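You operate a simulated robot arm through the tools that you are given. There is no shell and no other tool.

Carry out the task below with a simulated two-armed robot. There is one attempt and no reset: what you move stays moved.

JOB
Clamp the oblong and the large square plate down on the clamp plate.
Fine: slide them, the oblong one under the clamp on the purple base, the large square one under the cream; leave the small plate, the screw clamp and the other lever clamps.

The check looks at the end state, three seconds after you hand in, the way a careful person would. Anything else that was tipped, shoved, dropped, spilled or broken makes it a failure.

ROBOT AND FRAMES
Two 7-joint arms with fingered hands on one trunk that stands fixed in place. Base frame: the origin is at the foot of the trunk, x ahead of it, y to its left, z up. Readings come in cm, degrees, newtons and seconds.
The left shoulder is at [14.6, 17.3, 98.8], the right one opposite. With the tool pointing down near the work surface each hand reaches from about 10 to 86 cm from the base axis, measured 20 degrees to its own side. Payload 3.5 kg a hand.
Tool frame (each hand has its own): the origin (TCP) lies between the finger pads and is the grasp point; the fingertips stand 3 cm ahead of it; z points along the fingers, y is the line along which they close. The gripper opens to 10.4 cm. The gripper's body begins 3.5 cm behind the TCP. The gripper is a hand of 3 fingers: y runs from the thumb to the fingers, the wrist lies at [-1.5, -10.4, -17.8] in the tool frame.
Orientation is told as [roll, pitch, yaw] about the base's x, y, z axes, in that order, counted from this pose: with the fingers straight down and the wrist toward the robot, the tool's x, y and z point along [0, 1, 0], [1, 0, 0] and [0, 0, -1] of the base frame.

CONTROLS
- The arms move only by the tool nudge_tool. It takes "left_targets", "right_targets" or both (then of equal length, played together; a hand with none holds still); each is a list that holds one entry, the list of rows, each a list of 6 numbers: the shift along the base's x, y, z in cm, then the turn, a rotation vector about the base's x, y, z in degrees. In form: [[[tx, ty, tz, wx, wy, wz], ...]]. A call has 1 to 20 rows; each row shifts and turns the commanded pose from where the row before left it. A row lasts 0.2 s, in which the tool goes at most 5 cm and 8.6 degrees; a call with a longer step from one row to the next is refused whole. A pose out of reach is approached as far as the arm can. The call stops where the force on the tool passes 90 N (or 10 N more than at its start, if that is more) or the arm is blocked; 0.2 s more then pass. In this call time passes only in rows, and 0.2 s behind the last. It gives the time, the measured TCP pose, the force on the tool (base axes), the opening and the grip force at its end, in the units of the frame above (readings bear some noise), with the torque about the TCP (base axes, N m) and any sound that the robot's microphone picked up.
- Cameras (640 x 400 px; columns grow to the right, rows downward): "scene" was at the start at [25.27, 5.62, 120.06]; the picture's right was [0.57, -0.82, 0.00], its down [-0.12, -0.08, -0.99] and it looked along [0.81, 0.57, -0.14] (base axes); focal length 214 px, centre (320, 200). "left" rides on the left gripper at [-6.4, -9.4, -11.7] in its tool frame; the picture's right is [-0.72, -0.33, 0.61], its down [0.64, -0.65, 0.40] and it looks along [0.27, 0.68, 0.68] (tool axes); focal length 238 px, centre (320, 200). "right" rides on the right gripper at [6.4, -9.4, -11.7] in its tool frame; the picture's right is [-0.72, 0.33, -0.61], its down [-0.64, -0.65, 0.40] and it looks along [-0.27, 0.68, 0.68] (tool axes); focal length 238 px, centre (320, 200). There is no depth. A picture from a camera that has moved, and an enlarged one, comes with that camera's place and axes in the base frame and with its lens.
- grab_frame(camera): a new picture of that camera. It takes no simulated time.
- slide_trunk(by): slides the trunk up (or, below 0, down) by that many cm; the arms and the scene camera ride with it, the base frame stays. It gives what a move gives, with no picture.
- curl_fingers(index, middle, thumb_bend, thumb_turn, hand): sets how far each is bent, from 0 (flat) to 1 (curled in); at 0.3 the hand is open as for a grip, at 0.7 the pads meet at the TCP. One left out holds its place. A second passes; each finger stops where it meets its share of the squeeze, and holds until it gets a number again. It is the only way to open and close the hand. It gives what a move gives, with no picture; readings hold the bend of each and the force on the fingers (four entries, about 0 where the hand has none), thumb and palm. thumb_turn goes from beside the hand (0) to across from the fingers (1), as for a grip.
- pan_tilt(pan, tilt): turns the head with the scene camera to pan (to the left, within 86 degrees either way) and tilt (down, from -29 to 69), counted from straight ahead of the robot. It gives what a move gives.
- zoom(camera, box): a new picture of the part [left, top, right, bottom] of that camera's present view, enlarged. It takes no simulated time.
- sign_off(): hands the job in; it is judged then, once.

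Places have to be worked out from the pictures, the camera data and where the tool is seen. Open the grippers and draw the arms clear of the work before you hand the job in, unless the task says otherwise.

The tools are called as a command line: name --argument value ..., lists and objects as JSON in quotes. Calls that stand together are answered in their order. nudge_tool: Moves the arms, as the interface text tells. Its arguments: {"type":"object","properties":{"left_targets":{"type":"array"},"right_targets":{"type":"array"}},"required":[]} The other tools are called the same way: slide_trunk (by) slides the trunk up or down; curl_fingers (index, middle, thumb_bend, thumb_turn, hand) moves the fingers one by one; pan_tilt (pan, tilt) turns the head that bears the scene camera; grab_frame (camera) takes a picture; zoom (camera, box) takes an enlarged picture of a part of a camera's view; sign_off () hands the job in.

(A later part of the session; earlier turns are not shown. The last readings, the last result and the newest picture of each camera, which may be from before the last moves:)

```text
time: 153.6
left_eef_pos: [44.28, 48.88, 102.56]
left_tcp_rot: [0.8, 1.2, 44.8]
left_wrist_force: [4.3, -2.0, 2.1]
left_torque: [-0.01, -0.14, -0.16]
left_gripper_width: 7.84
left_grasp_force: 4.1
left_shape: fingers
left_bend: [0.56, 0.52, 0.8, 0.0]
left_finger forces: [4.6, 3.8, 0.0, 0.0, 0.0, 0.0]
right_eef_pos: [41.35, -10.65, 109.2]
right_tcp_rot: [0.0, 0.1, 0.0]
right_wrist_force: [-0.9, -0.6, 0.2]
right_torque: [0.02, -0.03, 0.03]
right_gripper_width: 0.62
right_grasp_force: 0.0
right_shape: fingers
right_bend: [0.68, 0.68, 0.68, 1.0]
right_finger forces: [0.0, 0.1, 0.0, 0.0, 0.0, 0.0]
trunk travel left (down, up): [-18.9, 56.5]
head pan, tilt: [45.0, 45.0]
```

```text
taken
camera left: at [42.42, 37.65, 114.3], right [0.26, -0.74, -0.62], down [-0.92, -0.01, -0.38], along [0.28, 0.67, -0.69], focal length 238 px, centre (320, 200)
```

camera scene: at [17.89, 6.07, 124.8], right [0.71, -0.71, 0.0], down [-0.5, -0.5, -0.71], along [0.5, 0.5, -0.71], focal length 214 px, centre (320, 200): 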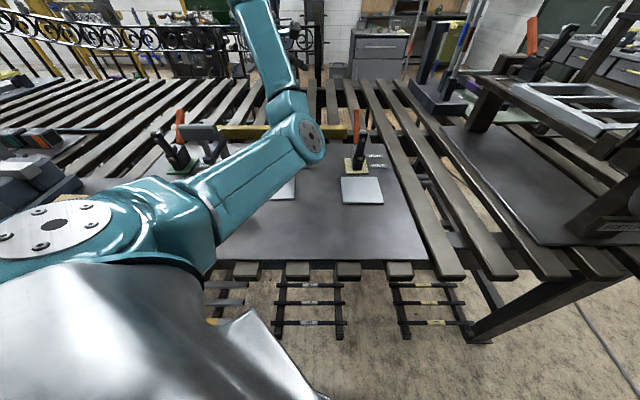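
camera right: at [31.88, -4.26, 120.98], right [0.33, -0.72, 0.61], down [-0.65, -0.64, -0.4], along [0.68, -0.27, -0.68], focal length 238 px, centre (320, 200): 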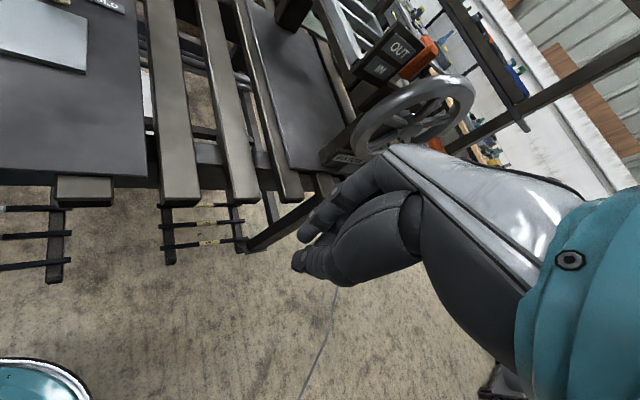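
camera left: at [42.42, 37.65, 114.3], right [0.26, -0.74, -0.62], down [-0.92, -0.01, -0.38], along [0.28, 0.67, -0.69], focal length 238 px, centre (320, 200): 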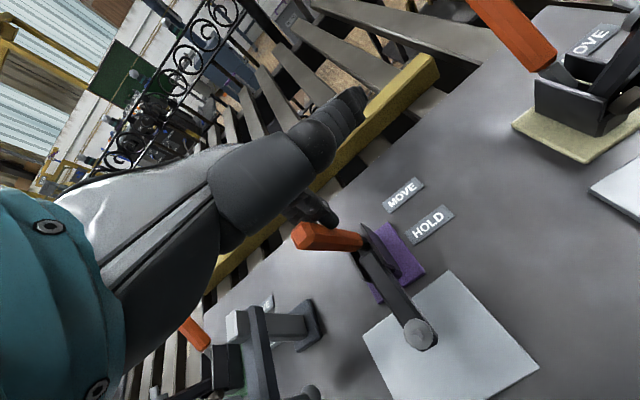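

The handle has passed upright and the resistance dropped. I pull on gently to its end stop.

nudge_tool --left_targets '[[[-0.3, -0.3, -0.1, 0, 0, 0], [-0.3, -0.3, -0.1, 0, 0, 0], [-0.3, -0.3, -0.15, 0, 0, 0], [-0.3, -0.3, -0.15, 0, 0, 0]]]'

grab_frame --camera "left"

```text
time: 154.6
left_eef_pos: [43.18, 48.0, 102.31]
left_tcp_rot: [1.0, 0.5, 44.8]
left_wrist_force: [16.5, 8.3, 16.6]
left_torque: [0.81, -0.73, -0.35]
left_gripper_width: 7.78
left_grasp_force: 10.4
left_shape: fingers
left_bend: [0.51, 0.43, 0.8, 0.0]
left_finger forces: [5.0, 16.5, 0.1, 0.0, 0.0, 0.0]
right_eef_pos: [41.53, -10.76, 109.23]
right_tcp_rot: [-0.1, 0.1, 0.1]
right_wrist_force: [0.1, -0.4, 0.5]
right_torque: [0.03, -0.02, 0.0]
right_gripper_width: 0.59
right_grasp_force: 0.1
right_shape: fingers
right_bend: [0.68, 0.68, 0.68, 1.0]
right_finger forces: [0.0, 0.0, 0.1, 0.0, 0.1, 0.0]
trunk travel left (down, up): [-18.9, 56.5]
head pan, tilt: [45.0, 45.0]
```

```text
taken
camera left: at [41.3, 36.54, 113.95], right [0.26, -0.74, -0.62], down [-0.92, 0.0, -0.39], along [0.29, 0.67, -0.68], focal length 238 px, centre (320, 200)
```

left: 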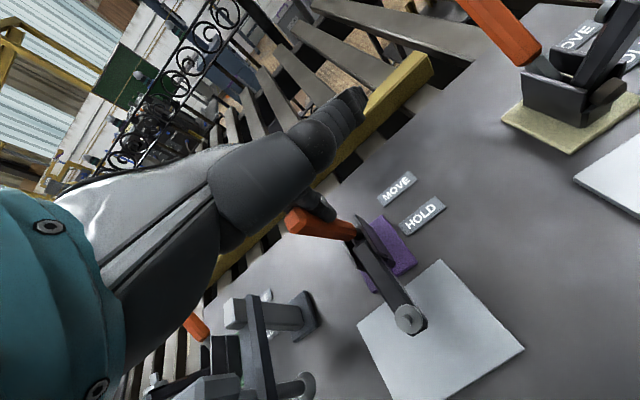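

The foot is down (F≈59.7) and the handle, 16° past upright, now resists: the clamping stroke. I keep pulling to take it over centre.

nudge_tool --left_targets '[[[-0.3, -0.3, -0.1, 0, 0, 0], [-0.3, -0.3, -0.1, 0, 0, 0], [-0.3, -0.3, -0.15, 0, 0, 0], [-0.3, -0.3, -0.15, 0, 0, 0]]]'

zoom --camera "left" --box '[240, 150, 480, 400]'

```text
time: 155.6
left_eef_pos: [42.11, 46.76, 101.98]
left_tcp_rot: [1.0, 0.2, 44.6]
left_wrist_force: [18.9, 10.9, 28.0]
left_torque: [1.65, -1.28, -0.42]
left_gripper_width: 7.82
left_grasp_force: 14.1
left_shape: fingers
left_bend: [0.54, 0.24, 0.8, 0.0]
left_finger forces: [2.6, 25.8, 0.0, 0.0, 0.1, 0.0]
right_eef_pos: [41.31, -10.69, 109.28]
right_tcp_rot: [0.0, -0.1, 0.1]
right_wrist_force: [-0.3, -0.3, -0.6]
right_torque: [0.02, 0.04, 0.0]
right_gripper_width: 0.6
right_grasp_force: 0.0
right_shape: fingers
right_bend: [0.68, 0.68, 0.68, 1.0]
right_finger forces: [0.1, 0.0, 0.1, 0.0, 0.0, 0.0]
trunk travel left (down, up): [-18.9, 56.5]
head pan, tilt: [45.0, 45.0]
```

```text
1.60 times, centred on (360, 275) of left
camera zoom: at [40.03, 35.28, 113.48], right [0.26, -0.74, -0.62], down [-0.92, 0.0, -0.39], along [0.29, 0.68, -0.68], focal length 381 px, centre (256, 80)
```

zoom: 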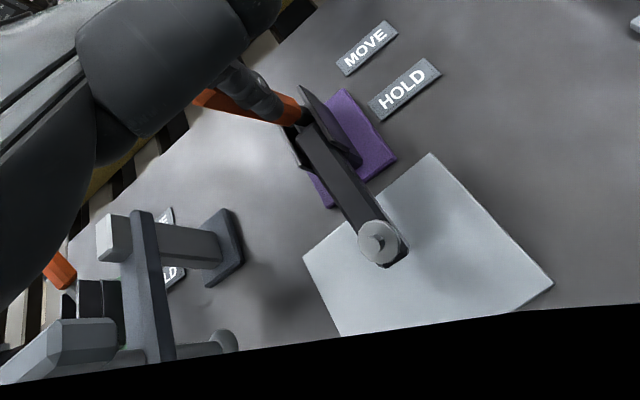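

Only the middle finger carries the load and it is being bent back. I ease off, shift the hand so both fingers sit behind the handle, and look whether the lever stays.

nudge_tool --left_targets '[[[0.5, 0.5, 0, 0, 0, 0], [0.7, 0.7, 0, 0, 0, 0], [0.7, 0.7, 0, 0, 0, 0]]]'

zoom --camera "left" --box '[240, 150, 480, 400]'

```text
time: 156.4
left_eef_pos: [43.81, 48.41, 101.64]
left_tcp_rot: [0.8, 0.9, 44.8]
left_wrist_force: [7.6, -3.0, 11.1]
left_torque: [0.41, -0.38, -0.25]
left_gripper_width: 7.84
left_grasp_force: 9.5
left_shape: fingers
left_bend: [0.6, 0.46, 0.8, 0.0]
left_finger forces: [8.3, 11.6, 0.1, 0.1, 0.0, 0.0]
right_eef_pos: [41.3, -10.69, 109.29]
right_tcp_rot: [0.1, 0.1, 0.1]
right_wrist_force: [-0.1, 0.2, -0.3]
right_torque: [0.03, -0.03, 0.01]
right_gripper_width: 0.6
right_grasp_force: 0.1
right_shape: fingers
right_bend: [0.68, 0.68, 0.68, 1.0]
right_finger forces: [0.0, 0.0, 0.0, 0.1, 0.0, 0.0]
trunk travel left (down, up): [-18.9, 56.5]
head pan, tilt: [45.0, 45.0]
```

```text
1.60 times, centred on (360, 275) of left
camera zoom: at [41.91, 37.1, 113.38], right [0.26, -0.74, -0.62], down [-0.92, 0.0, -0.38], along [0.28, 0.67, -0.69], focal length 381 px, centre (256, 80)
```

zoom: 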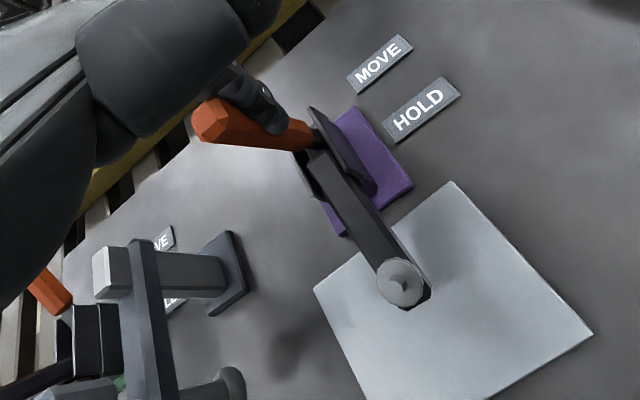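

The index has slipped alongside the handle, and fingers yield when pulling. A stiffer way is to push with the side of the closed fingers (hand at yaw −45), since fingers do not give sideways. I back off behind the handle and lift clear.

nudge_tool --left_targets '[[[0.7, 0.7, 0, 0, 0, 0], [0.9, 0.9, 0, 0, 0, 0], [0.9, 0.9, 0.5, 0, 0, 0], [0, 0, 3.5, 0, 0, 0], [0, 0, 3.5, 0, 0, 0], [0, 0, 3.5, 0, 0, 0]]]'

grab_frame --camera "left"

```text
time: 157.8
left_eef_pos: [46.38, 51.24, 112.69]
left_tcp_rot: [0.8, 0.8, 44.7]
left_wrist_force: [0.8, -0.2, 0.5]
left_torque: [-0.02, -0.02, 0.02]
left_gripper_width: 7.86
left_grasp_force: 0.1
left_shape: fingers
left_bend: [0.55, 0.55, 0.8, 0.0]
left_finger forces: [0.0, 0.0, 0.0, 0.0, 0.1, 0.0]
right_eef_pos: [41.27, -10.58, 109.18]
right_tcp_rot: [0.1, 0.0, 0.2]
right_wrist_force: [0.0, 0.4, 0.4]
right_torque: [-0.04, -0.01, -0.01]
right_gripper_width: 0.6
right_grasp_force: 0.0
right_shape: fingers
right_bend: [0.68, 0.68, 0.68, 1.0]
right_finger forces: [0.0, 0.1, 0.0, 0.0, 0.1, 0.1]
trunk travel left (down, up): [-18.9, 56.5]
head pan, tilt: [45.0, 45.0]
```

```text
taken
camera left: at [44.35, 39.83, 124.39], right [0.26, -0.74, -0.62], down [-0.92, 0.0, -0.39], along [0.28, 0.67, -0.68], focal length 238 px, centre (320, 200)
```

left: 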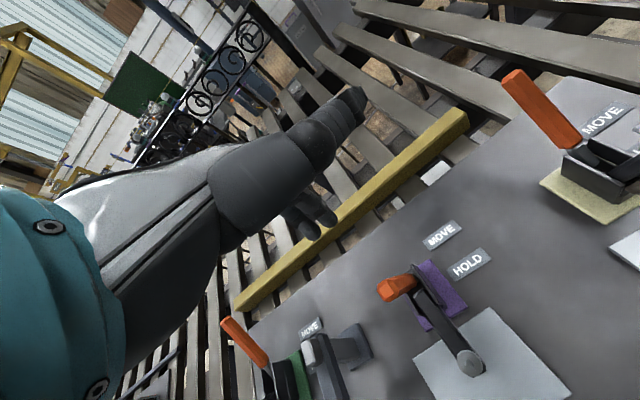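

The lever stayed where I left it. I zoom in to judge the handle angle and the arm.

zoom --camera "left" --box '[350, 200, 580, 400]'

```text
2.00 times, centred on (465, 300) of left
camera zoom: at [44.35, 39.83, 124.39], right [0.26, -0.74, -0.62], down [-0.92, 0.0, -0.39], along [0.28, 0.67, -0.68], focal length 477 px, centre (30, 0)
```

zoom: 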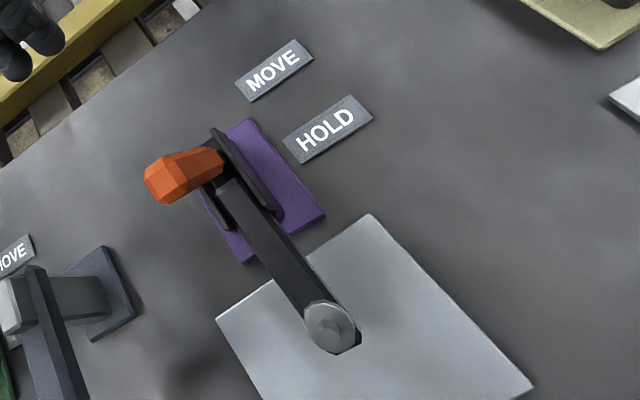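

The handle rests about 15° past upright with the foot on the plate; it sprang back a little from 113°, so it is not locked over centre yet. I close the hand and turn it to yaw −45 above and behind the handle.

curl_fingers --hand "left" --index 0.68 --middle 0.68 --thumb_bend 0.68 --thumb_turn 1.0

nudge_tool --left_targets '[[[0.2, 0.2, 0.2, 0, 0, -7.5], [0.2, 0.2, 0.2, 0, 0, -7.5], [0.2, 0.2, 0.2, 0, 0, -7.5], [0.2, 0.2, 0, 0, 0, -7.5], [0.2, 0.2, 0, 0, 0, -7.5], [0.2, 0.2, 0, 0, 0, -7.5], [0.2, 0.2, 0, 0, 0, -7.5], [0.2, 0.2, 0, 0, 0, -7.5], [0.2, 0.2, 0, 0, 0, -7.5], [0.2, 0.2, 0, 0, 0, -7.5], [0, 0, 0, 0, 0, -7.5], [0, 0, 0, 0, 0, -7.5]]]'

grab_frame --camera "scene"

grab_frame --camera "left"

```text
time: 158.8
left_eef_pos: [46.23, 51.21, 112.6]
left_tcp_rot: [0.8, 0.8, 44.7]
left_wrist_force: [-0.3, 0.0, 0.2]
left_torque: [0.03, 0.0, 0.01]
left_gripper_width: 0.58
left_grasp_force: 0.1
left_shape: fingers
left_bend: [0.68, 0.68, 0.68, 1.0]
left_finger forces: [0.1, 0.0, 0.0, 0.0, 0.0, 0.1]
right_eef_pos: [41.41, -10.67, 109.17]
right_tcp_rot: [0.0, 0.0, 0.2]
right_wrist_force: [-0.4, 0.1, 0.1]
right_torque: [-0.01, 0.0, 0.01]
right_gripper_width: 0.6
right_grasp_force: 0.1
right_shape: fingers
right_bend: [0.68, 0.68, 0.68, 1.0]
right_finger forces: [0.0, 0.0, 0.0, 0.0, 0.0, 0.0]
trunk travel left (down, up): [-18.9, 56.5]
head pan, tilt: [45.0, 45.0]
```

```text
time: 161.4
left_eef_pos: [48.21, 53.08, 113.39]
left_tcp_rot: [0.8, 0.8, -45.4]
left_wrist_force: [0.8, -0.4, -0.5]
left_torque: [0.0, -0.02, -0.02]
left_gripper_width: 0.6
left_grasp_force: 0.1
left_shape: fingers
left_bend: [0.68, 0.68, 0.68, 1.0]
left_finger forces: [0.0, 0.1, 0.0, 0.0, 0.0, 0.0]
right_eef_pos: [41.28, -10.59, 109.26]
right_tcp_rot: [0.0, -0.1, 0.2]
right_wrist_force: [0.5, 0.4, -0.9]
right_torque: [0.01, 0.0, 0.01]
right_gripper_width: 0.58
right_grasp_force: 0.0
right_shape: fingers
right_bend: [0.68, 0.68, 0.68, 1.0]
right_finger forces: [0.1, 0.0, 0.0, 0.0, 0.1, 0.0]
trunk travel left (down, up): [-18.9, 56.5]
head pan, tilt: [45.0, 45.0]
```

```text
taken
camera scene: at [17.86, 6.06, 124.8], right [0.71, -0.71, 0.0], down [-0.5, -0.5, -0.71], along [0.5, 0.5, -0.71], focal length 214 px, centre (320, 200)
```

scene: 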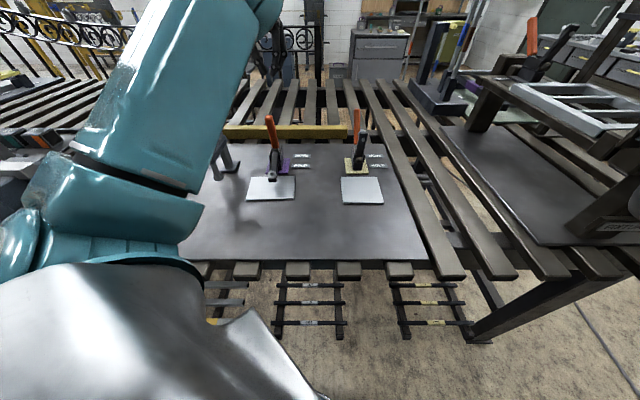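

```text
taken
camera left: at [37.17, 54.92, 124.98], right [-0.74, -0.26, -0.62], down [0.0, 0.92, -0.39], along [0.67, -0.28, -0.68], focal length 238 px, centre (320, 200)
```

left: 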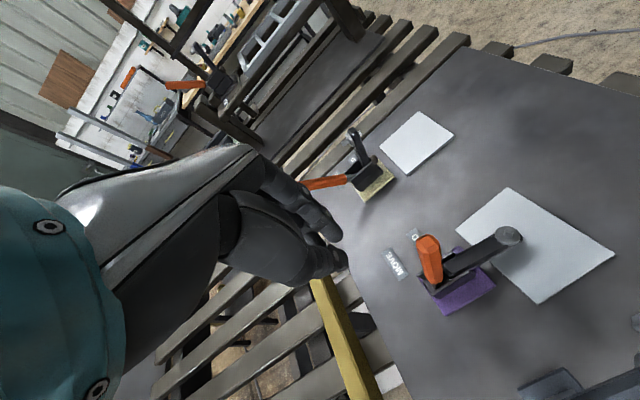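

Reached cleanly, and now the head also sees the purple clamp. I zoom in on it.

zoom --camera "scene" --box '[220, 90, 400, 220]'

zoom --camera "left" --box '[280, 160, 520, 320]'

```text
3.08 times, centred on (310, 155) of scene
camera zoom: at [17.86, 6.06, 124.8], right [0.71, -0.71, 0.0], down [-0.5, -0.5, -0.71], along [0.5, 0.5, -0.71], focal length 660 px, centre (351, 338)
```

zoom: 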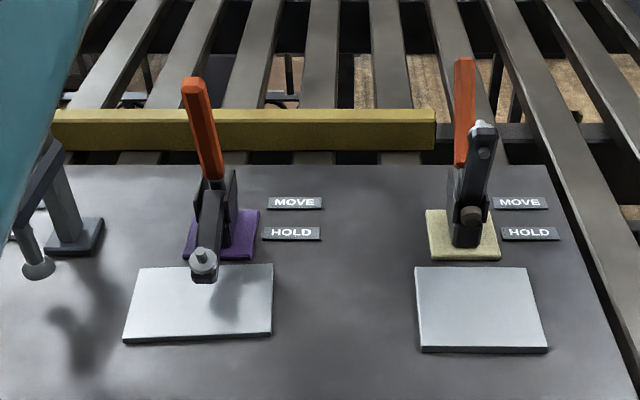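

```text
2.50 times, centred on (400, 240) of left
camera zoom: at [37.17, 54.92, 124.98], right [-0.74, -0.26, -0.62], down [0.0, 0.92, -0.39], along [0.67, -0.28, -0.68], focal length 596 px, centre (120, 100)
```

zoom: 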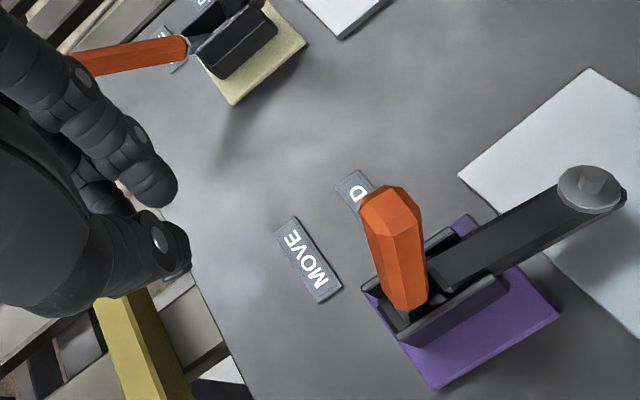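

The clear views show the foot over the oblong about 2.5 cm inside its far edge and the handle just past upright. I centre the index's side on the handle and lower the closed hand behind it.

nudge_tool --left_targets '[[[-0.4, 0.75, -3, 0, 0, 0], [0, 0, -3, 0, 0, 0], [0, 0, -3, 0, 0, 0], [0, 0, -2.8, 0, 0, 0]]]'

zoom --camera "left" --box '[240, 160, 480, 360]'

zoom --camera "scene" --box '[200, 90, 360, 220]'

```text
time: 162.4
left_eef_pos: [47.99, 53.94, 101.33]
left_tcp_rot: [0.8, 0.8, -45.3]
left_wrist_force: [0.9, 1.1, 0.8]
left_torque: [0.02, 0.0, 0.02]
left_gripper_width: 0.58
left_grasp_force: 0.0
left_shape: fingers
left_bend: [0.68, 0.68, 0.68, 1.0]
left_finger forces: [0.0, 0.0, 0.0, 0.0, 0.0, 0.0]
right_eef_pos: [41.35, -10.57, 109.36]
right_tcp_rot: [0.0, 0.1, 0.0]
right_wrist_force: [0.1, 0.4, 0.4]
right_torque: [0.03, 0.0, -0.03]
right_gripper_width: 0.6
right_grasp_force: 0.0
right_shape: fingers
right_bend: [0.68, 0.68, 0.68, 1.0]
right_finger forces: [0.0, 0.0, 0.0, 0.0, 0.0, 0.1]
trunk travel left (down, up): [-18.9, 56.5]
head pan, tilt: [45.0, 45.0]
```

```text
2.00 times, centred on (360, 260) of left
camera zoom: at [36.84, 55.63, 113.06], right [-0.74, -0.26, -0.62], down [0.0, 0.92, -0.39], along [0.67, -0.28, -0.68], focal length 477 px, centre (240, 80)
```

zoom: 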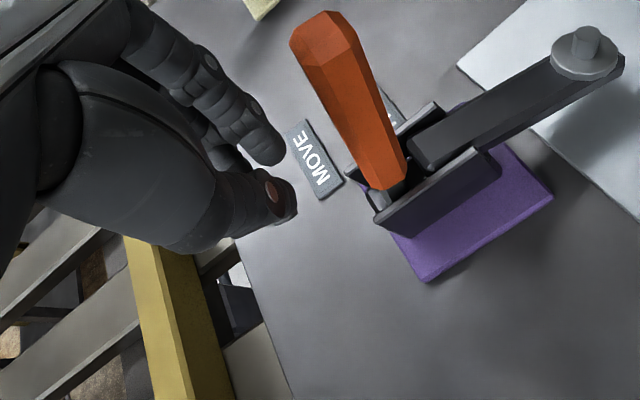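

```text
3.08 times, centred on (280, 155) of scene
camera zoom: at [17.9, 6.06, 124.79], right [0.71, -0.71, 0.0], down [-0.5, -0.5, -0.71], along [0.5, 0.5, -0.71], focal length 660 px, centre (443, 338)
```

zoom: 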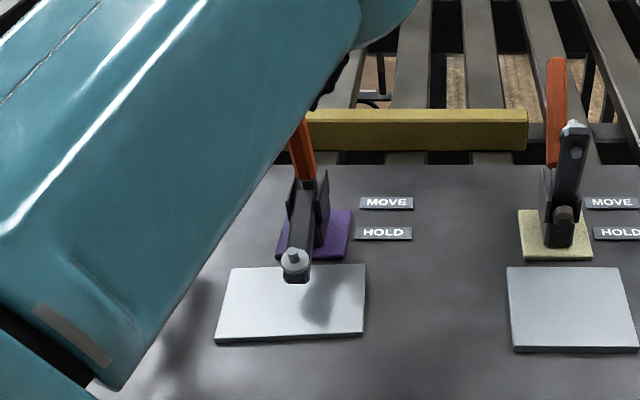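

The closed hand stands behind the handle, free of contact. I push it toward the near side in small steps.

nudge_tool --left_targets '[[[-0.35, -0.35, 0, 0, 0, 0], [-0.35, -0.35, 0, 0, 0, 0], [-0.35, -0.35, 0, 0, 0, 0], [-0.35, -0.35, 0, 0, 0, 0], [-0.3, -0.3, 0, 0, 0, 0], [-0.3, -0.3, 0, 0, 0, 0]]]'

zoom --camera "left" --box '[240, 160, 480, 360]'

```text
time: 163.8
left_eef_pos: [46.18, 52.13, 101.55]
left_tcp_rot: [1.3, 0.8, -45.4]
left_wrist_force: [20.9, 20.2, 7.5]
left_torque: [0.49, -0.7, 0.29]
left_gripper_width: 0.44
left_grasp_force: 15.0
left_shape: fingers
left_bend: [0.69, 0.68, 0.68, 1.0]
left_finger forces: [29.7, 0.1, 0.0, 0.0, 0.0, 0.1]
right_eef_pos: [41.51, -10.44, 109.29]
right_tcp_rot: [-0.1, 0.1, 0.1]
right_wrist_force: [0.1, 0.2, 0.5]
right_torque: [-0.01, 0.0, -0.02]
right_gripper_width: 0.6
right_grasp_force: 0.1
right_shape: fingers
right_bend: [0.68, 0.68, 0.68, 1.0]
right_finger forces: [0.0, 0.0, 0.0, 0.0, 0.0, 0.1]
trunk travel left (down, up): [-18.9, 56.5]
head pan, tilt: [45.0, 45.0]
```

```text
2.00 times, centred on (360, 260) of left
camera zoom: at [35.02, 53.83, 113.07], right [-0.74, -0.26, -0.63], down [0.0, 0.92, -0.38], along [0.68, -0.28, -0.68], focal length 477 px, centre (240, 80)
```

zoom: 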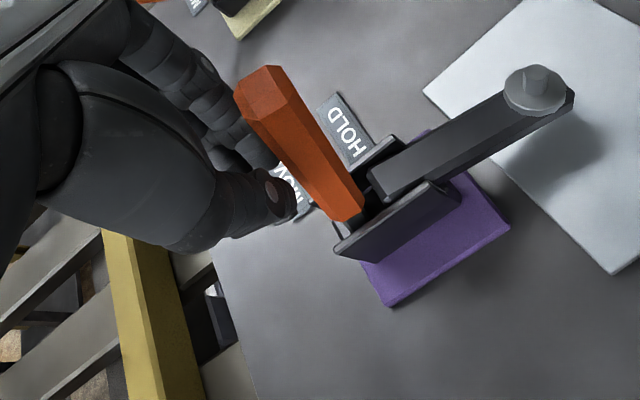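

The side of the index bears on the handle with 29 N and holds firm. I keep pushing in small steps.

nudge_tool --left_targets '[[[-0.3, -0.3, 0, 0, 0, 0], [-0.3, -0.3, 0, 0, 0, 0], [-0.3, -0.3, 0, 0, 0, 0]]]'

zoom --camera "left" --box '[240, 160, 480, 360]'

```text
time: 164.6
left_eef_pos: [45.84, 51.85, 101.39]
left_tcp_rot: [2.5, 0.8, -45.0]
left_wrist_force: [48.5, 57.3, 29.7]
left_torque: [1.43, -1.66, 0.75]
left_gripper_width: 0.47
left_grasp_force: 40.5
left_shape: fingers
left_bend: [0.68, 0.68, 0.68, 1.0]
left_finger forces: [81.1, 0.0, 0.1, 0.0, 0.4, 0.1]
right_eef_pos: [41.7, -10.31, 109.1]
right_tcp_rot: [-0.2, 0.2, 0.1]
right_wrist_force: [0.4, 0.8, -0.2]
right_torque: [-0.01, -0.01, 0.0]
right_gripper_width: 0.6
right_grasp_force: 0.0
right_shape: fingers
right_bend: [0.68, 0.68, 0.68, 1.0]
right_finger forces: [0.0, 0.0, 0.1, 0.1, 0.1, 0.0]
trunk travel left (down, up): [-18.9, 56.5]
head pan, tilt: [45.0, 45.0]
```

```text
2.00 times, centred on (360, 260) of left
camera zoom: at [34.43, 53.28, 112.91], right [-0.73, -0.25, -0.64], down [0.0, 0.93, -0.37], along [0.69, -0.26, -0.68], focal length 477 px, centre (240, 80)
```

zoom: 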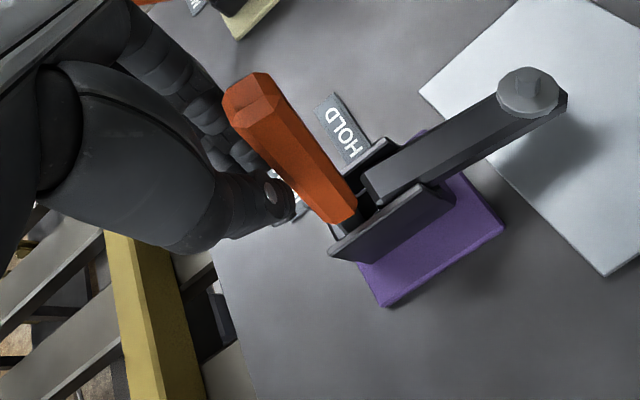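

At 80 N the handle does not move any further, so it is at its end stop — the closed position. I release the push and back the hand off to check the clamp.

nudge_tool --left_targets '[[[0.5, 0.5, 0, 0, 0, 0], [0.7, 0.7, 0, 0, 0, 0], [0.7, 0.7, 0.5, 0, 0, 0], [0.5, 0.5, 3, 0, 0, 0], [0, 0, 4, 0, 0, 0], [0, 0, 4, 0, 0, 0]]]'

zoom --camera "left" --box '[320, 160, 560, 360]'

zoom --camera "scene" --box '[220, 100, 360, 220]'

```text
time: 166.0
left_eef_pos: [47.31, 53.41, 113.19]
left_tcp_rot: [0.8, 0.6, -45.2]
left_wrist_force: [0.2, 0.1, -0.2]
left_torque: [0.01, -0.02, 0.0]
left_gripper_width: 0.57
left_grasp_force: 0.1
left_shape: fingers
left_bend: [0.68, 0.68, 0.68, 1.0]
left_finger forces: [0.0, 0.0, 0.0, 0.1, 0.0, 0.0]
right_eef_pos: [41.17, -10.69, 109.22]
right_tcp_rot: [0.0, -0.1, 0.1]
right_wrist_force: [-0.7, 0.7, 0.6]
right_torque: [0.0, -0.01, 0.02]
right_gripper_width: 0.59
right_grasp_force: 0.0
right_shape: fingers
right_bend: [0.68, 0.68, 0.68, 1.0]
right_finger forces: [0.0, 0.1, 0.0, 0.0, 0.1, 0.0]
trunk travel left (down, up): [-18.9, 56.5]
head pan, tilt: [45.0, 45.0]
```

```text
2.00 times, centred on (440, 260) of left
camera zoom: at [36.28, 55.12, 124.75], right [-0.74, -0.26, -0.62], down [-0.01, 0.92, -0.39], along [0.67, -0.28, -0.68], focal length 477 px, centre (80, 80)
```

zoom: 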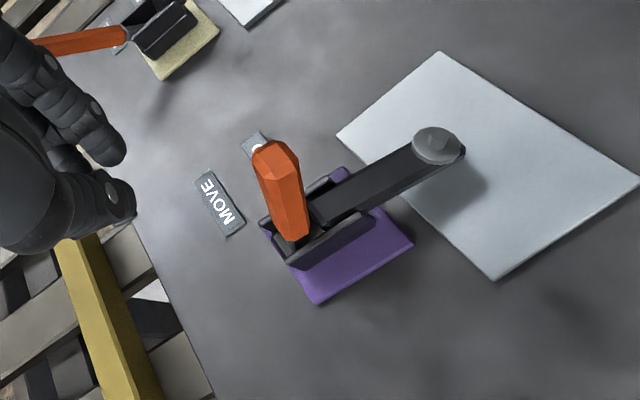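

```text
3.33 times, centred on (290, 160) of scene
camera zoom: at [17.82, 6.03, 124.81], right [0.71, -0.71, 0.0], down [-0.5, -0.5, -0.71], along [0.5, 0.5, -0.71], focal length 715 px, centre (420, 333)
```

zoom: 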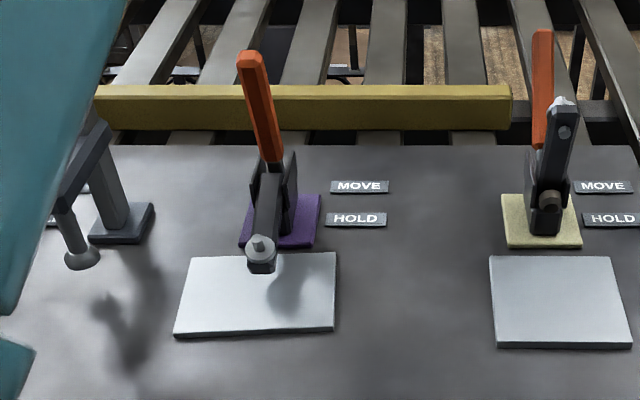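

The purple clamp is closed: arm level, foot over the oblong, handle upright at its stop. Next the cream one: I set the hooking fingers again and carry the left hand, turning to yaw 30, toward the cream handle at a safe height.

curl_fingers --hand "left" --index 0.55 --middle 0.55 --thumb_bend 0.8 --thumb_turn 0.0

nudge_tool --left_targets '[[[1.4, -1.1, 0.4, 0, 0, 7.5], [1.4, -1.1, 0.4, 0, 0, 7.5], [1.4, -1.1, 0.4, 0, 0, 7.5], [1.4, -1.1, 0.4, 0, 0, 7.5], [1.4, -1.1, 0.4, 0, 0, 7.5], [1.4, -1.1, 0.4, 0, 0, 7.5], [1.4, -1.1, 0.4, 0, 0, 7.5], [1.4, -1.1, 0.4, 0, 0, 7.5], [1.4, -1.1, 0.4, 0, 0, 7.5], [1.4, -1.1, 0.4, 0, 0, 7.5]]]'

grab_frame --camera "scene"

grab_frame --camera "left"

```text
time: 167.0
left_eef_pos: [47.42, 53.35, 113.0]
left_tcp_rot: [0.7, 0.8, -45.3]
left_wrist_force: [-0.3, -0.3, 0.7]
left_torque: [0.01, -0.04, -0.03]
left_gripper_width: 7.87
left_grasp_force: 0.1
left_shape: fingers
left_bend: [0.55, 0.55, 0.8, 0.0]
left_finger forces: [0.0, 0.0, 0.0, 0.1, 0.1, 0.1]
right_eef_pos: [41.36, -10.63, 109.24]
right_tcp_rot: [0.0, 0.0, 0.1]
right_wrist_force: [-0.5, 0.2, 0.1]
right_torque: [0.01, -0.01, -0.02]
right_gripper_width: 0.57
right_grasp_force: 0.1
right_shape: fingers
right_bend: [0.68, 0.68, 0.68, 1.0]
right_finger forces: [0.0, 0.0, 0.0, 0.0, 0.0, 0.0]
trunk travel left (down, up): [-18.9, 56.5]
head pan, tilt: [45.0, 45.0]
```

```text
time: 169.2
left_eef_pos: [61.48, 42.21, 116.95]
left_tcp_rot: [0.9, 0.8, 29.7]
left_wrist_force: [-0.3, 0.4, -0.1]
left_torque: [0.0, 0.0, -0.02]
left_gripper_width: 7.85
left_grasp_force: 0.0
left_shape: fingers
left_bend: [0.55, 0.55, 0.8, 0.0]
left_finger forces: [0.0, 0.0, 0.1, 0.1, 0.1, 0.0]
right_eef_pos: [41.27, -10.6, 109.23]
right_tcp_rot: [0.0, 0.0, 0.1]
right_wrist_force: [-0.9, 0.6, 0.7]
right_torque: [-0.01, -0.01, 0.0]
right_gripper_width: 0.58
right_grasp_force: 0.0
right_shape: fingers
right_bend: [0.68, 0.68, 0.68, 1.0]
right_finger forces: [0.0, 0.0, 0.1, 0.0, 0.1, 0.1]
trunk travel left (down, up): [-18.9, 56.5]
head pan, tilt: [45.0, 45.0]
```

```text
taken
camera scene: at [17.88, 6.04, 124.8], right [0.71, -0.71, 0.0], down [-0.5, -0.5, -0.71], along [0.5, 0.5, -0.71], focal length 214 px, centre (320, 200)
```

scene: 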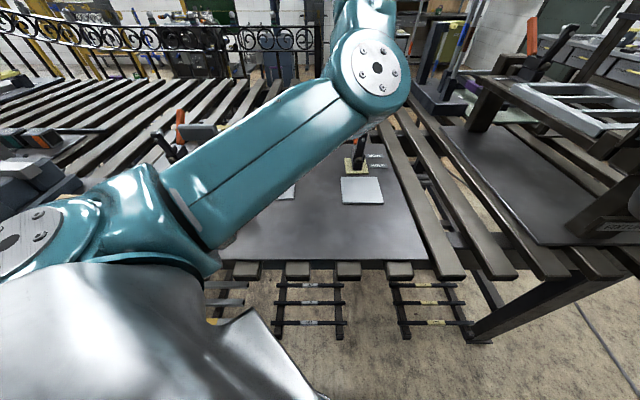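

```text
taken
camera left: at [56.76, 31.8, 128.66], right [0.06, -0.78, -0.62], down [-0.89, 0.23, -0.38], along [0.45, 0.58, -0.68], focal length 238 px, centre (320, 200)
```

left: 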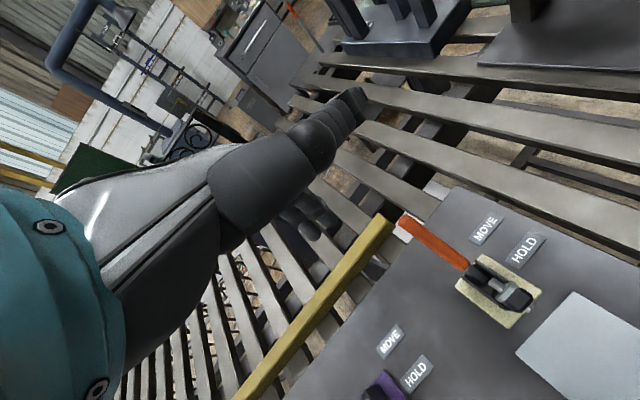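

The cream handle tip is at (68.9, 41.9), matching before. I move over and behind it, turning to yaw 45, and see if it is in reach.

nudge_tool --left_targets '[[[2.05, 0.18, -1.2, 0, 0, 3.8], [2.05, 0.18, -1.2, 0, 0, 3.8], [2.05, 0.18, -1.2, 0, 0, 3.8], [2.05, 0.18, -1.2, 0, 0, 3.8]]]'

grab_frame --camera "left"

```text
time: 170.2
left_eef_pos: [69.65, 43.14, 112.1]
left_tcp_rot: [0.9, 0.9, 45.0]
left_wrist_force: [-0.4, -0.5, 0.2]
left_torque: [0.02, -0.04, -0.02]
left_gripper_width: 7.89
left_grasp_force: 0.0
left_shape: fingers
left_bend: [0.55, 0.55, 0.8, 0.0]
left_finger forces: [0.0, 0.0, 0.0, 0.1, 0.0, 0.0]
right_eef_pos: [41.29, -10.62, 109.21]
right_tcp_rot: [0.0, 0.0, 0.1]
right_wrist_force: [0.3, 0.8, -0.5]
right_torque: [0.03, -0.02, 0.0]
right_gripper_width: 0.58
right_grasp_force: 0.0
right_shape: fingers
right_bend: [0.68, 0.68, 0.68, 1.0]
right_finger forces: [0.0, 0.0, 0.1, 0.0, 0.1, 0.0]
trunk travel left (down, up): [-18.9, 56.5]
head pan, tilt: [45.0, 45.0]
```

```text
taken
camera left: at [67.83, 31.75, 123.76], right [0.26, -0.74, -0.62], down [-0.92, -0.01, -0.38], along [0.28, 0.67, -0.69], focal length 238 px, centre (320, 200)
```

left: 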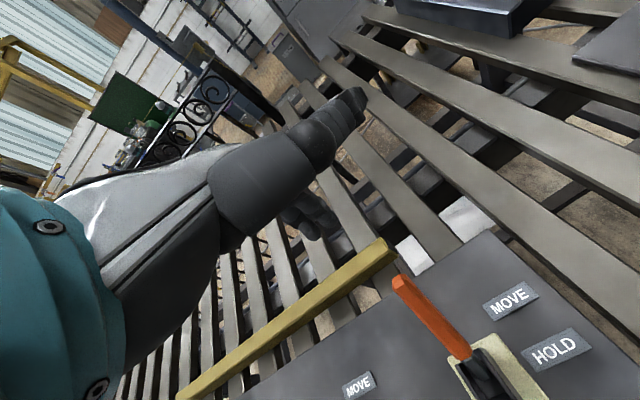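

Reached without limit, and the hand sits about 0.5 cm further left relative to the handle than last time, so both fingers should stay behind it. I lower behind the handle.

nudge_tool --left_targets '[[[0, 0, -3, 0, 0, 0], [0, 0, -3, 0, 0, 0], [0, 0, -3, 0, 0, 0], [0, 0, -2.9, 0, 0, 0]]]'

zoom --camera "left" --box '[240, 160, 440, 400]'

```text
time: 171.2
left_eef_pos: [69.67, 43.14, 100.23]
left_tcp_rot: [0.9, 0.8, 44.8]
left_wrist_force: [-0.3, -0.5, -0.1]
left_torque: [0.0, 0.01, 0.0]
left_gripper_width: 7.86
left_grasp_force: 0.1
left_shape: fingers
left_bend: [0.55, 0.55, 0.8, 0.0]
left_finger forces: [0.1, 0.0, 0.1, 0.0, 0.0, 0.0]
right_eef_pos: [41.31, -10.64, 109.23]
right_tcp_rot: [0.1, 0.1, 0.2]
right_wrist_force: [-0.2, -0.7, 0.2]
right_torque: [-0.03, 0.01, 0.05]
right_gripper_width: 0.61
right_grasp_force: 0.0
right_shape: fingers
right_bend: [0.68, 0.68, 0.68, 1.0]
right_finger forces: [0.1, 0.0, 0.0, 0.0, 0.0, 0.1]
trunk travel left (down, up): [-18.9, 56.5]
head pan, tilt: [45.0, 45.0]
```

```text
1.67 times, centred on (340, 280) of left
camera zoom: at [67.79, 31.64, 111.93], right [0.26, -0.74, -0.62], down [-0.92, -0.01, -0.39], along [0.28, 0.67, -0.68], focal length 397 px, centre (287, 67)
```

zoom: 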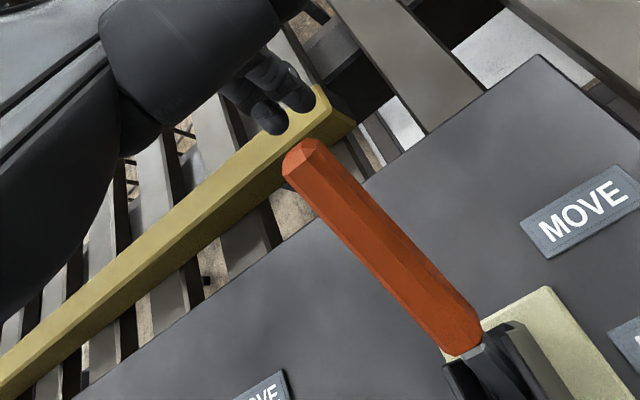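

The fingers stand behind the cream handle just as before. I start pulling with the same profile.

nudge_tool --left_targets '[[[-0.35, -0.35, 0, 0, 0, 0], [-0.35, -0.35, 0, 0, 0, 0], [-0.35, -0.35, 0, 0, 0, 0], [-0.35, -0.35, 0, 0, 0, 0], [-0.35, -0.35, 0.2, 0, 0, 0], [-0.35, -0.35, 0.2, 0, 0, 0], [-0.35, -0.35, 0.25, 0, 0, 0], [-0.35, -0.35, 0.25, 0, 0, 0], [-0.35, -0.35, 0.25, 0, 0, 0], [-0.35, -0.35, 0.25, 0, 0, 0]]]'

zoom --camera "left" --box '[240, 150, 480, 400]'

```text
time: 173.4
left_eef_pos: [66.06, 39.76, 101.8]
left_tcp_rot: [0.8, 0.7, 45.0]
left_wrist_force: [5.3, 7.6, 5.5]
left_torque: [0.23, -0.25, 0.07]
left_gripper_width: 7.84
left_grasp_force: 5.0
left_shape: fingers
left_bend: [0.46, 0.55, 0.8, 0.0]
left_finger forces: [9.6, 0.5, 0.0, 0.0, 0.0, 0.0]
right_eef_pos: [41.39, -10.56, 109.19]
right_tcp_rot: [0.0, 0.0, 0.1]
right_wrist_force: [-0.1, 0.5, -0.1]
right_torque: [-0.03, 0.01, 0.03]
right_gripper_width: 0.61
right_grasp_force: 0.1
right_shape: fingers
right_bend: [0.68, 0.68, 0.68, 1.0]
right_finger forces: [0.0, 0.0, 0.0, 0.1, 0.0, 0.0]
trunk travel left (down, up): [-18.9, 56.5]
head pan, tilt: [45.0, 45.0]
```

```text
1.60 times, centred on (360, 275) of left
camera zoom: at [64.25, 28.3, 113.45], right [0.27, -0.74, -0.62], down [-0.92, -0.01, -0.39], along [0.28, 0.67, -0.68], focal length 381 px, centre (256, 80)
```

zoom: 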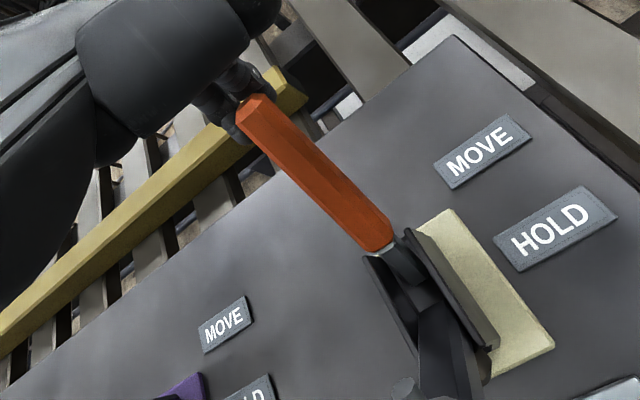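

The index carries the load and the handle is rising. I go on, easing the hand slightly to the right so the middle finger shares.

nudge_tool --left_targets '[[[-0.25, -0.45, 0.25, 0, 0, 0], [-0.25, -0.45, 0.25, 0, 0, 0], [-0.25, -0.45, 0.12, 0, 0, 0], [-0.25, -0.45, 0.12, 0, 0, 0], [-0.35, -0.35, 0.1, 0, 0, 0], [-0.35, -0.35, 0.1, 0, 0, 0], [-0.35, -0.35, 0.05, 0, 0, 0], [-0.35, -0.35, 0.05, 0, 0, 0]]]'

zoom --camera "left" --box '[240, 150, 480, 400]'

```text
time: 175.2
left_eef_pos: [63.82, 36.12, 102.51]
left_tcp_rot: [1.0, 1.0, 44.7]
left_wrist_force: [5.3, -3.6, -3.7]
left_torque: [-0.06, 0.05, -0.19]
left_gripper_width: 7.8
left_grasp_force: 2.7
left_shape: fingers
left_bend: [0.54, 0.54, 0.8, 0.0]
left_finger forces: [5.0, 0.9, 0.0, 0.0, 0.1, 0.1]
right_eef_pos: [41.33, -10.66, 109.2]
right_tcp_rot: [0.0, 0.1, 0.1]
right_wrist_force: [0.5, -0.8, -0.5]
right_torque: [0.0, -0.03, 0.0]
right_gripper_width: 0.59
right_grasp_force: 0.0
right_shape: fingers
right_bend: [0.68, 0.68, 0.68, 1.0]
right_finger forces: [0.0, 0.0, 0.0, 0.0, 0.1, 0.1]
trunk travel left (down, up): [-18.9, 56.5]
head pan, tilt: [45.0, 45.0]
```

```text
1.60 times, centred on (360, 275) of left
camera zoom: at [61.93, 24.85, 114.28], right [0.26, -0.74, -0.62], down [-0.92, 0.0, -0.38], along [0.28, 0.67, -0.69], focal length 381 px, centre (256, 80)
```

zoom: 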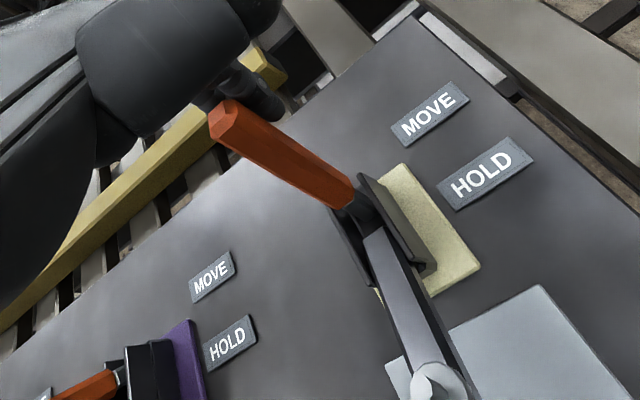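

The arm is swinging down over the square. The index is slipping to the handle's right side, so I ease back, shift the hand 0.8 cm left and pull again.

nudge_tool --left_targets '[[[0.6, 0.6, 0, 0, 0, 0], [-0.3, 0.3, 0, 0, 0, 0], [-0.3, 0.3, 0, 0, 0, 0], [-0.35, -0.35, 0, 0, 0, 0], [-0.35, -0.35, 0, 0, 0, 0], [-0.35, -0.35, 0, 0, 0, 0], [-0.35, -0.35, 0, 0, 0, 0]]]'

zoom --camera "left" --box '[240, 150, 480, 400]'

```text
time: 176.8
left_eef_pos: [62.28, 36.29, 102.7]
left_tcp_rot: [0.8, 0.7, 44.9]
left_wrist_force: [1.4, 1.6, 0.8]
left_torque: [0.06, -0.07, -0.01]
left_gripper_width: 7.88
left_grasp_force: 1.5
left_shape: fingers
left_bend: [0.54, 0.55, 0.8, 0.0]
left_finger forces: [2.0, 0.0, 0.1, 0.0, 0.1, 0.1]
right_eef_pos: [41.2, -10.57, 109.3]
right_tcp_rot: [0.1, 0.0, 0.1]
right_wrist_force: [-0.3, 0.2, 0.4]
right_torque: [0.02, -0.02, 0.0]
right_gripper_width: 0.6
right_grasp_force: 0.1
right_shape: fingers
right_bend: [0.68, 0.68, 0.68, 1.0]
right_finger forces: [0.1, 0.0, 0.0, 0.0, 0.0, 0.0]
trunk travel left (down, up): [-18.9, 56.5]
head pan, tilt: [45.0, 45.0]
```

```text
1.60 times, centred on (360, 275) of left
camera zoom: at [60.44, 24.79, 114.43], right [0.26, -0.74, -0.62], down [-0.92, -0.01, -0.39], along [0.28, 0.67, -0.68], focal length 381 px, centre (256, 80)
```

zoom: 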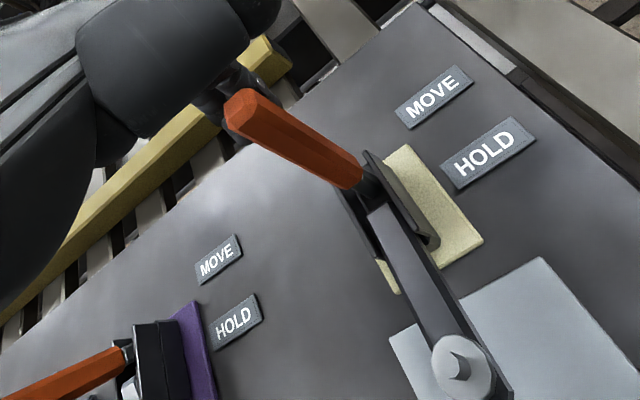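

Index is now properly behind the handle with light load. I continue the pull past upright.

nudge_tool --left_targets '[[[-0.35, -0.35, 0, 0, 0, 0], [-0.35, -0.35, 0, 0, 0, 0], [-0.35, -0.35, 0, 0, 0, 0], [-0.3, -0.3, 0, 0, 0, 0], [-0.3, -0.3, -0.05, 0, 0, 0], [-0.3, -0.3, -0.05, 0, 0, 0], [-0.3, -0.3, -0.05, 0, 0, 0]]]'

zoom --camera "left" --box '[240, 150, 480, 400]'

```text
time: 178.4
left_eef_pos: [60.08, 34.14, 102.64]
left_tcp_rot: [0.9, 0.6, 45.0]
left_wrist_force: [8.4, 8.6, 11.4]
left_torque: [0.36, -0.47, 0.09]
left_gripper_width: 7.85
left_grasp_force: 6.4
left_shape: fingers
left_bend: [0.44, 0.55, 0.8, 0.0]
left_finger forces: [12.5, 0.0, 0.0, 0.1, 0.0, 0.0]
right_eef_pos: [41.29, -10.63, 109.15]
right_tcp_rot: [-0.1, 0.0, 0.1]
right_wrist_force: [-0.1, 1.2, 0.2]
right_torque: [0.01, -0.02, 0.03]
right_gripper_width: 0.6
right_grasp_force: 0.0
right_shape: fingers
right_bend: [0.68, 0.68, 0.68, 1.0]
right_finger forces: [0.1, 0.0, 0.0, 0.1, 0.0, 0.0]
trunk travel left (down, up): [-18.9, 56.5]
head pan, tilt: [45.0, 45.0]
```

```text
1.60 times, centred on (360, 275) of left
camera zoom: at [58.16, 22.57, 114.33], right [0.27, -0.74, -0.62], down [-0.92, -0.01, -0.39], along [0.28, 0.68, -0.68], focal length 381 px, centre (256, 80)
```

zoom: 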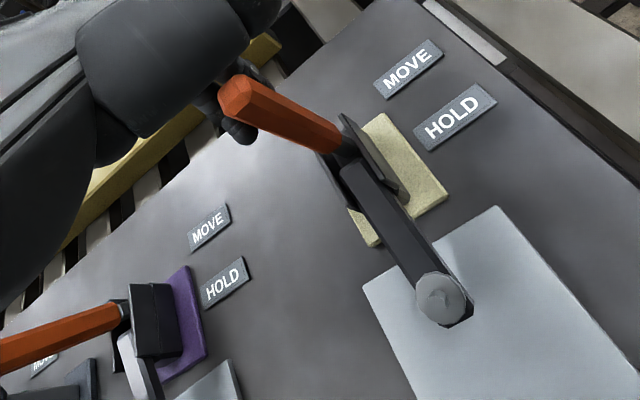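

The cream arm is nearly level with its foot over the square. I pull on to the stop.

nudge_tool --left_targets '[[[-0.3, -0.3, -0.05, 0, 0, 0], [-0.3, -0.3, -0.1, 0, 0, 0], [-0.3, -0.3, -0.1, 0, 0, 0], [-0.3, -0.3, -0.1, 0, 0, 0]]]'

zoom --camera "left" --box '[240, 150, 480, 400]'

```text
time: 179.4
left_eef_pos: [58.9, 32.78, 102.27]
left_tcp_rot: [0.8, 0.8, 44.9]
left_wrist_force: [7.1, 8.6, 5.9]
left_torque: [0.39, -0.41, 0.09]
left_gripper_width: 7.87
left_grasp_force: 5.9
left_shape: fingers
left_bend: [0.43, 0.55, 0.8, 0.0]
left_finger forces: [11.9, 0.0, 0.1, 0.0, 0.0, 0.0]
right_eef_pos: [41.28, -10.57, 109.3]
right_tcp_rot: [-0.1, 0.0, 0.1]
right_wrist_force: [0.5, -0.2, -0.2]
right_torque: [0.03, -0.04, 0.01]
right_gripper_width: 0.61
right_grasp_force: 0.2
right_shape: fingers
right_bend: [0.68, 0.68, 0.68, 1.0]
right_finger forces: [0.0, 0.1, 0.0, 0.0, 0.1, 0.0]
trunk travel left (down, up): [-18.9, 56.5]
head pan, tilt: [45.0, 45.0]
```

```text
1.60 times, centred on (360, 275) of left
camera zoom: at [57.04, 21.4, 113.92], right [0.27, -0.74, -0.62], down [-0.92, -0.01, -0.39], along [0.28, 0.67, -0.68], focal length 381 px, centre (256, 80)
```

zoom: 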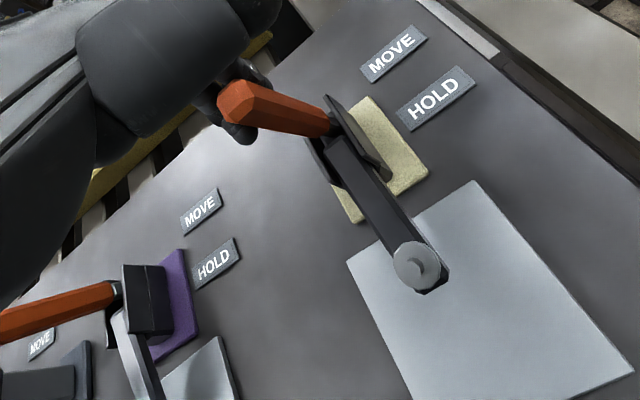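

Still moving with about 12 N. I continue a little more.

nudge_tool --left_targets '[[[-0.3, -0.3, -0.1, 0, 0, 0], [-0.3, -0.3, -0.1, 0, 0, 0], [-0.3, -0.3, -0.1, 0, 0, 0], [-0.3, -0.3, -0.1, 0, 0, 0]]]'

zoom --camera "left" --box '[240, 150, 480, 400]'

```text
time: 180.4
left_eef_pos: [57.87, 31.77, 101.93]
left_tcp_rot: [0.8, 0.3, 45.0]
left_wrist_force: [22.0, 21.5, 15.2]
left_torque: [0.4, -0.58, 0.23]
left_gripper_width: 7.91
left_grasp_force: 16.7
left_shape: fingers
left_bend: [0.3, 0.55, 0.8, 0.0]
left_finger forces: [33.1, 0.1, 0.1, 0.0, 0.0, 0.0]
right_eef_pos: [41.3, -10.47, 109.26]
right_tcp_rot: [-0.1, 0.1, 0.1]
right_wrist_force: [1.0, -0.1, 0.8]
right_torque: [0.0, -0.01, -0.01]
right_gripper_width: 0.58
right_grasp_force: 0.1
right_shape: fingers
right_bend: [0.68, 0.68, 0.68, 1.0]
right_finger forces: [0.0, 0.0, 0.0, 0.0, 0.0, 0.0]
trunk travel left (down, up): [-18.9, 56.5]
head pan, tilt: [45.0, 45.0]
```

```text
1.60 times, centred on (360, 275) of left
camera zoom: at [55.95, 20.4, 113.52], right [0.27, -0.74, -0.62], down [-0.92, -0.01, -0.39], along [0.28, 0.68, -0.68], focal length 381 px, centre (256, 80)
```

zoom: 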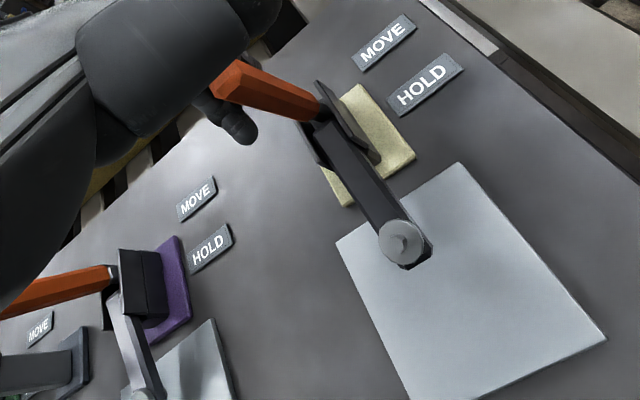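

The index now meets 33 N: the stop, as with the purple clamp. I back the hand off behind the handle and lift clear to look.

nudge_tool --left_targets '[[[0.5, 0.5, 0, 0, 0, 0], [0.8, 0.8, 0, 0, 0, 0], [0.9, 0.9, 0, 0, 0, 0], [0.9, 0.9, 0.3, 0, 0, 0], [0.9, 0.9, 0.5, 0, 0, 0], [0, 0, 3.5, 0, 0, 0], [0, 0, 3.5, 0, 0, 0], [0, 0, 3.5, 0, 0, 0]]]'

grab_frame --camera "left"

zoom --camera "left" --box '[380, 200, 640, 400]'

```text
time: 182.2
left_eef_pos: [61.69, 35.49, 113.21]
left_tcp_rot: [0.8, 0.8, 45.0]
left_wrist_force: [-0.1, 1.1, 0.3]
left_torque: [-0.03, -0.02, 0.02]
left_gripper_width: 7.87
left_grasp_force: 0.1
left_shape: fingers
left_bend: [0.55, 0.55, 0.8, 0.0]
left_finger forces: [0.0, 0.0, 0.0, 0.1, 0.0, 0.0]
right_eef_pos: [41.16, -10.66, 109.25]
right_tcp_rot: [0.1, -0.1, 0.1]
right_wrist_force: [0.0, 0.3, 0.9]
right_torque: [-0.04, 0.01, 0.01]
right_gripper_width: 0.61
right_grasp_force: 0.0
right_shape: fingers
right_bend: [0.68, 0.68, 0.68, 1.0]
right_finger forces: [0.0, 0.0, 0.0, 0.0, 0.0, 0.0]
trunk travel left (down, up): [-18.9, 56.5]
head pan, tilt: [45.0, 45.0]
```

```text
taken
camera left: at [59.77, 24.17, 124.93], right [0.26, -0.74, -0.62], down [-0.92, -0.01, -0.39], along [0.28, 0.67, -0.68], focal length 238 px, centre (320, 200)
```

left: 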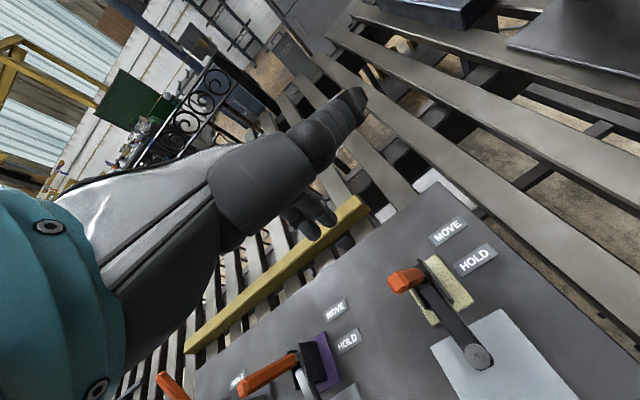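

```text
2.00 times, centred on (510, 300) of left
camera zoom: at [59.77, 24.17, 124.93], right [0.26, -0.74, -0.62], down [-0.92, -0.01, -0.39], along [0.28, 0.67, -0.68], focal length 477 px, centre (-60, 0)
```

zoom: 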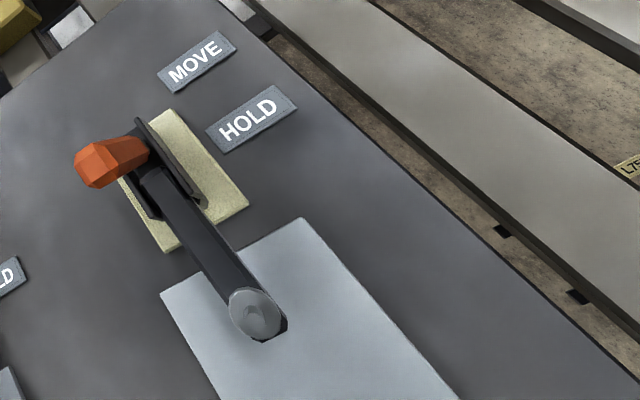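

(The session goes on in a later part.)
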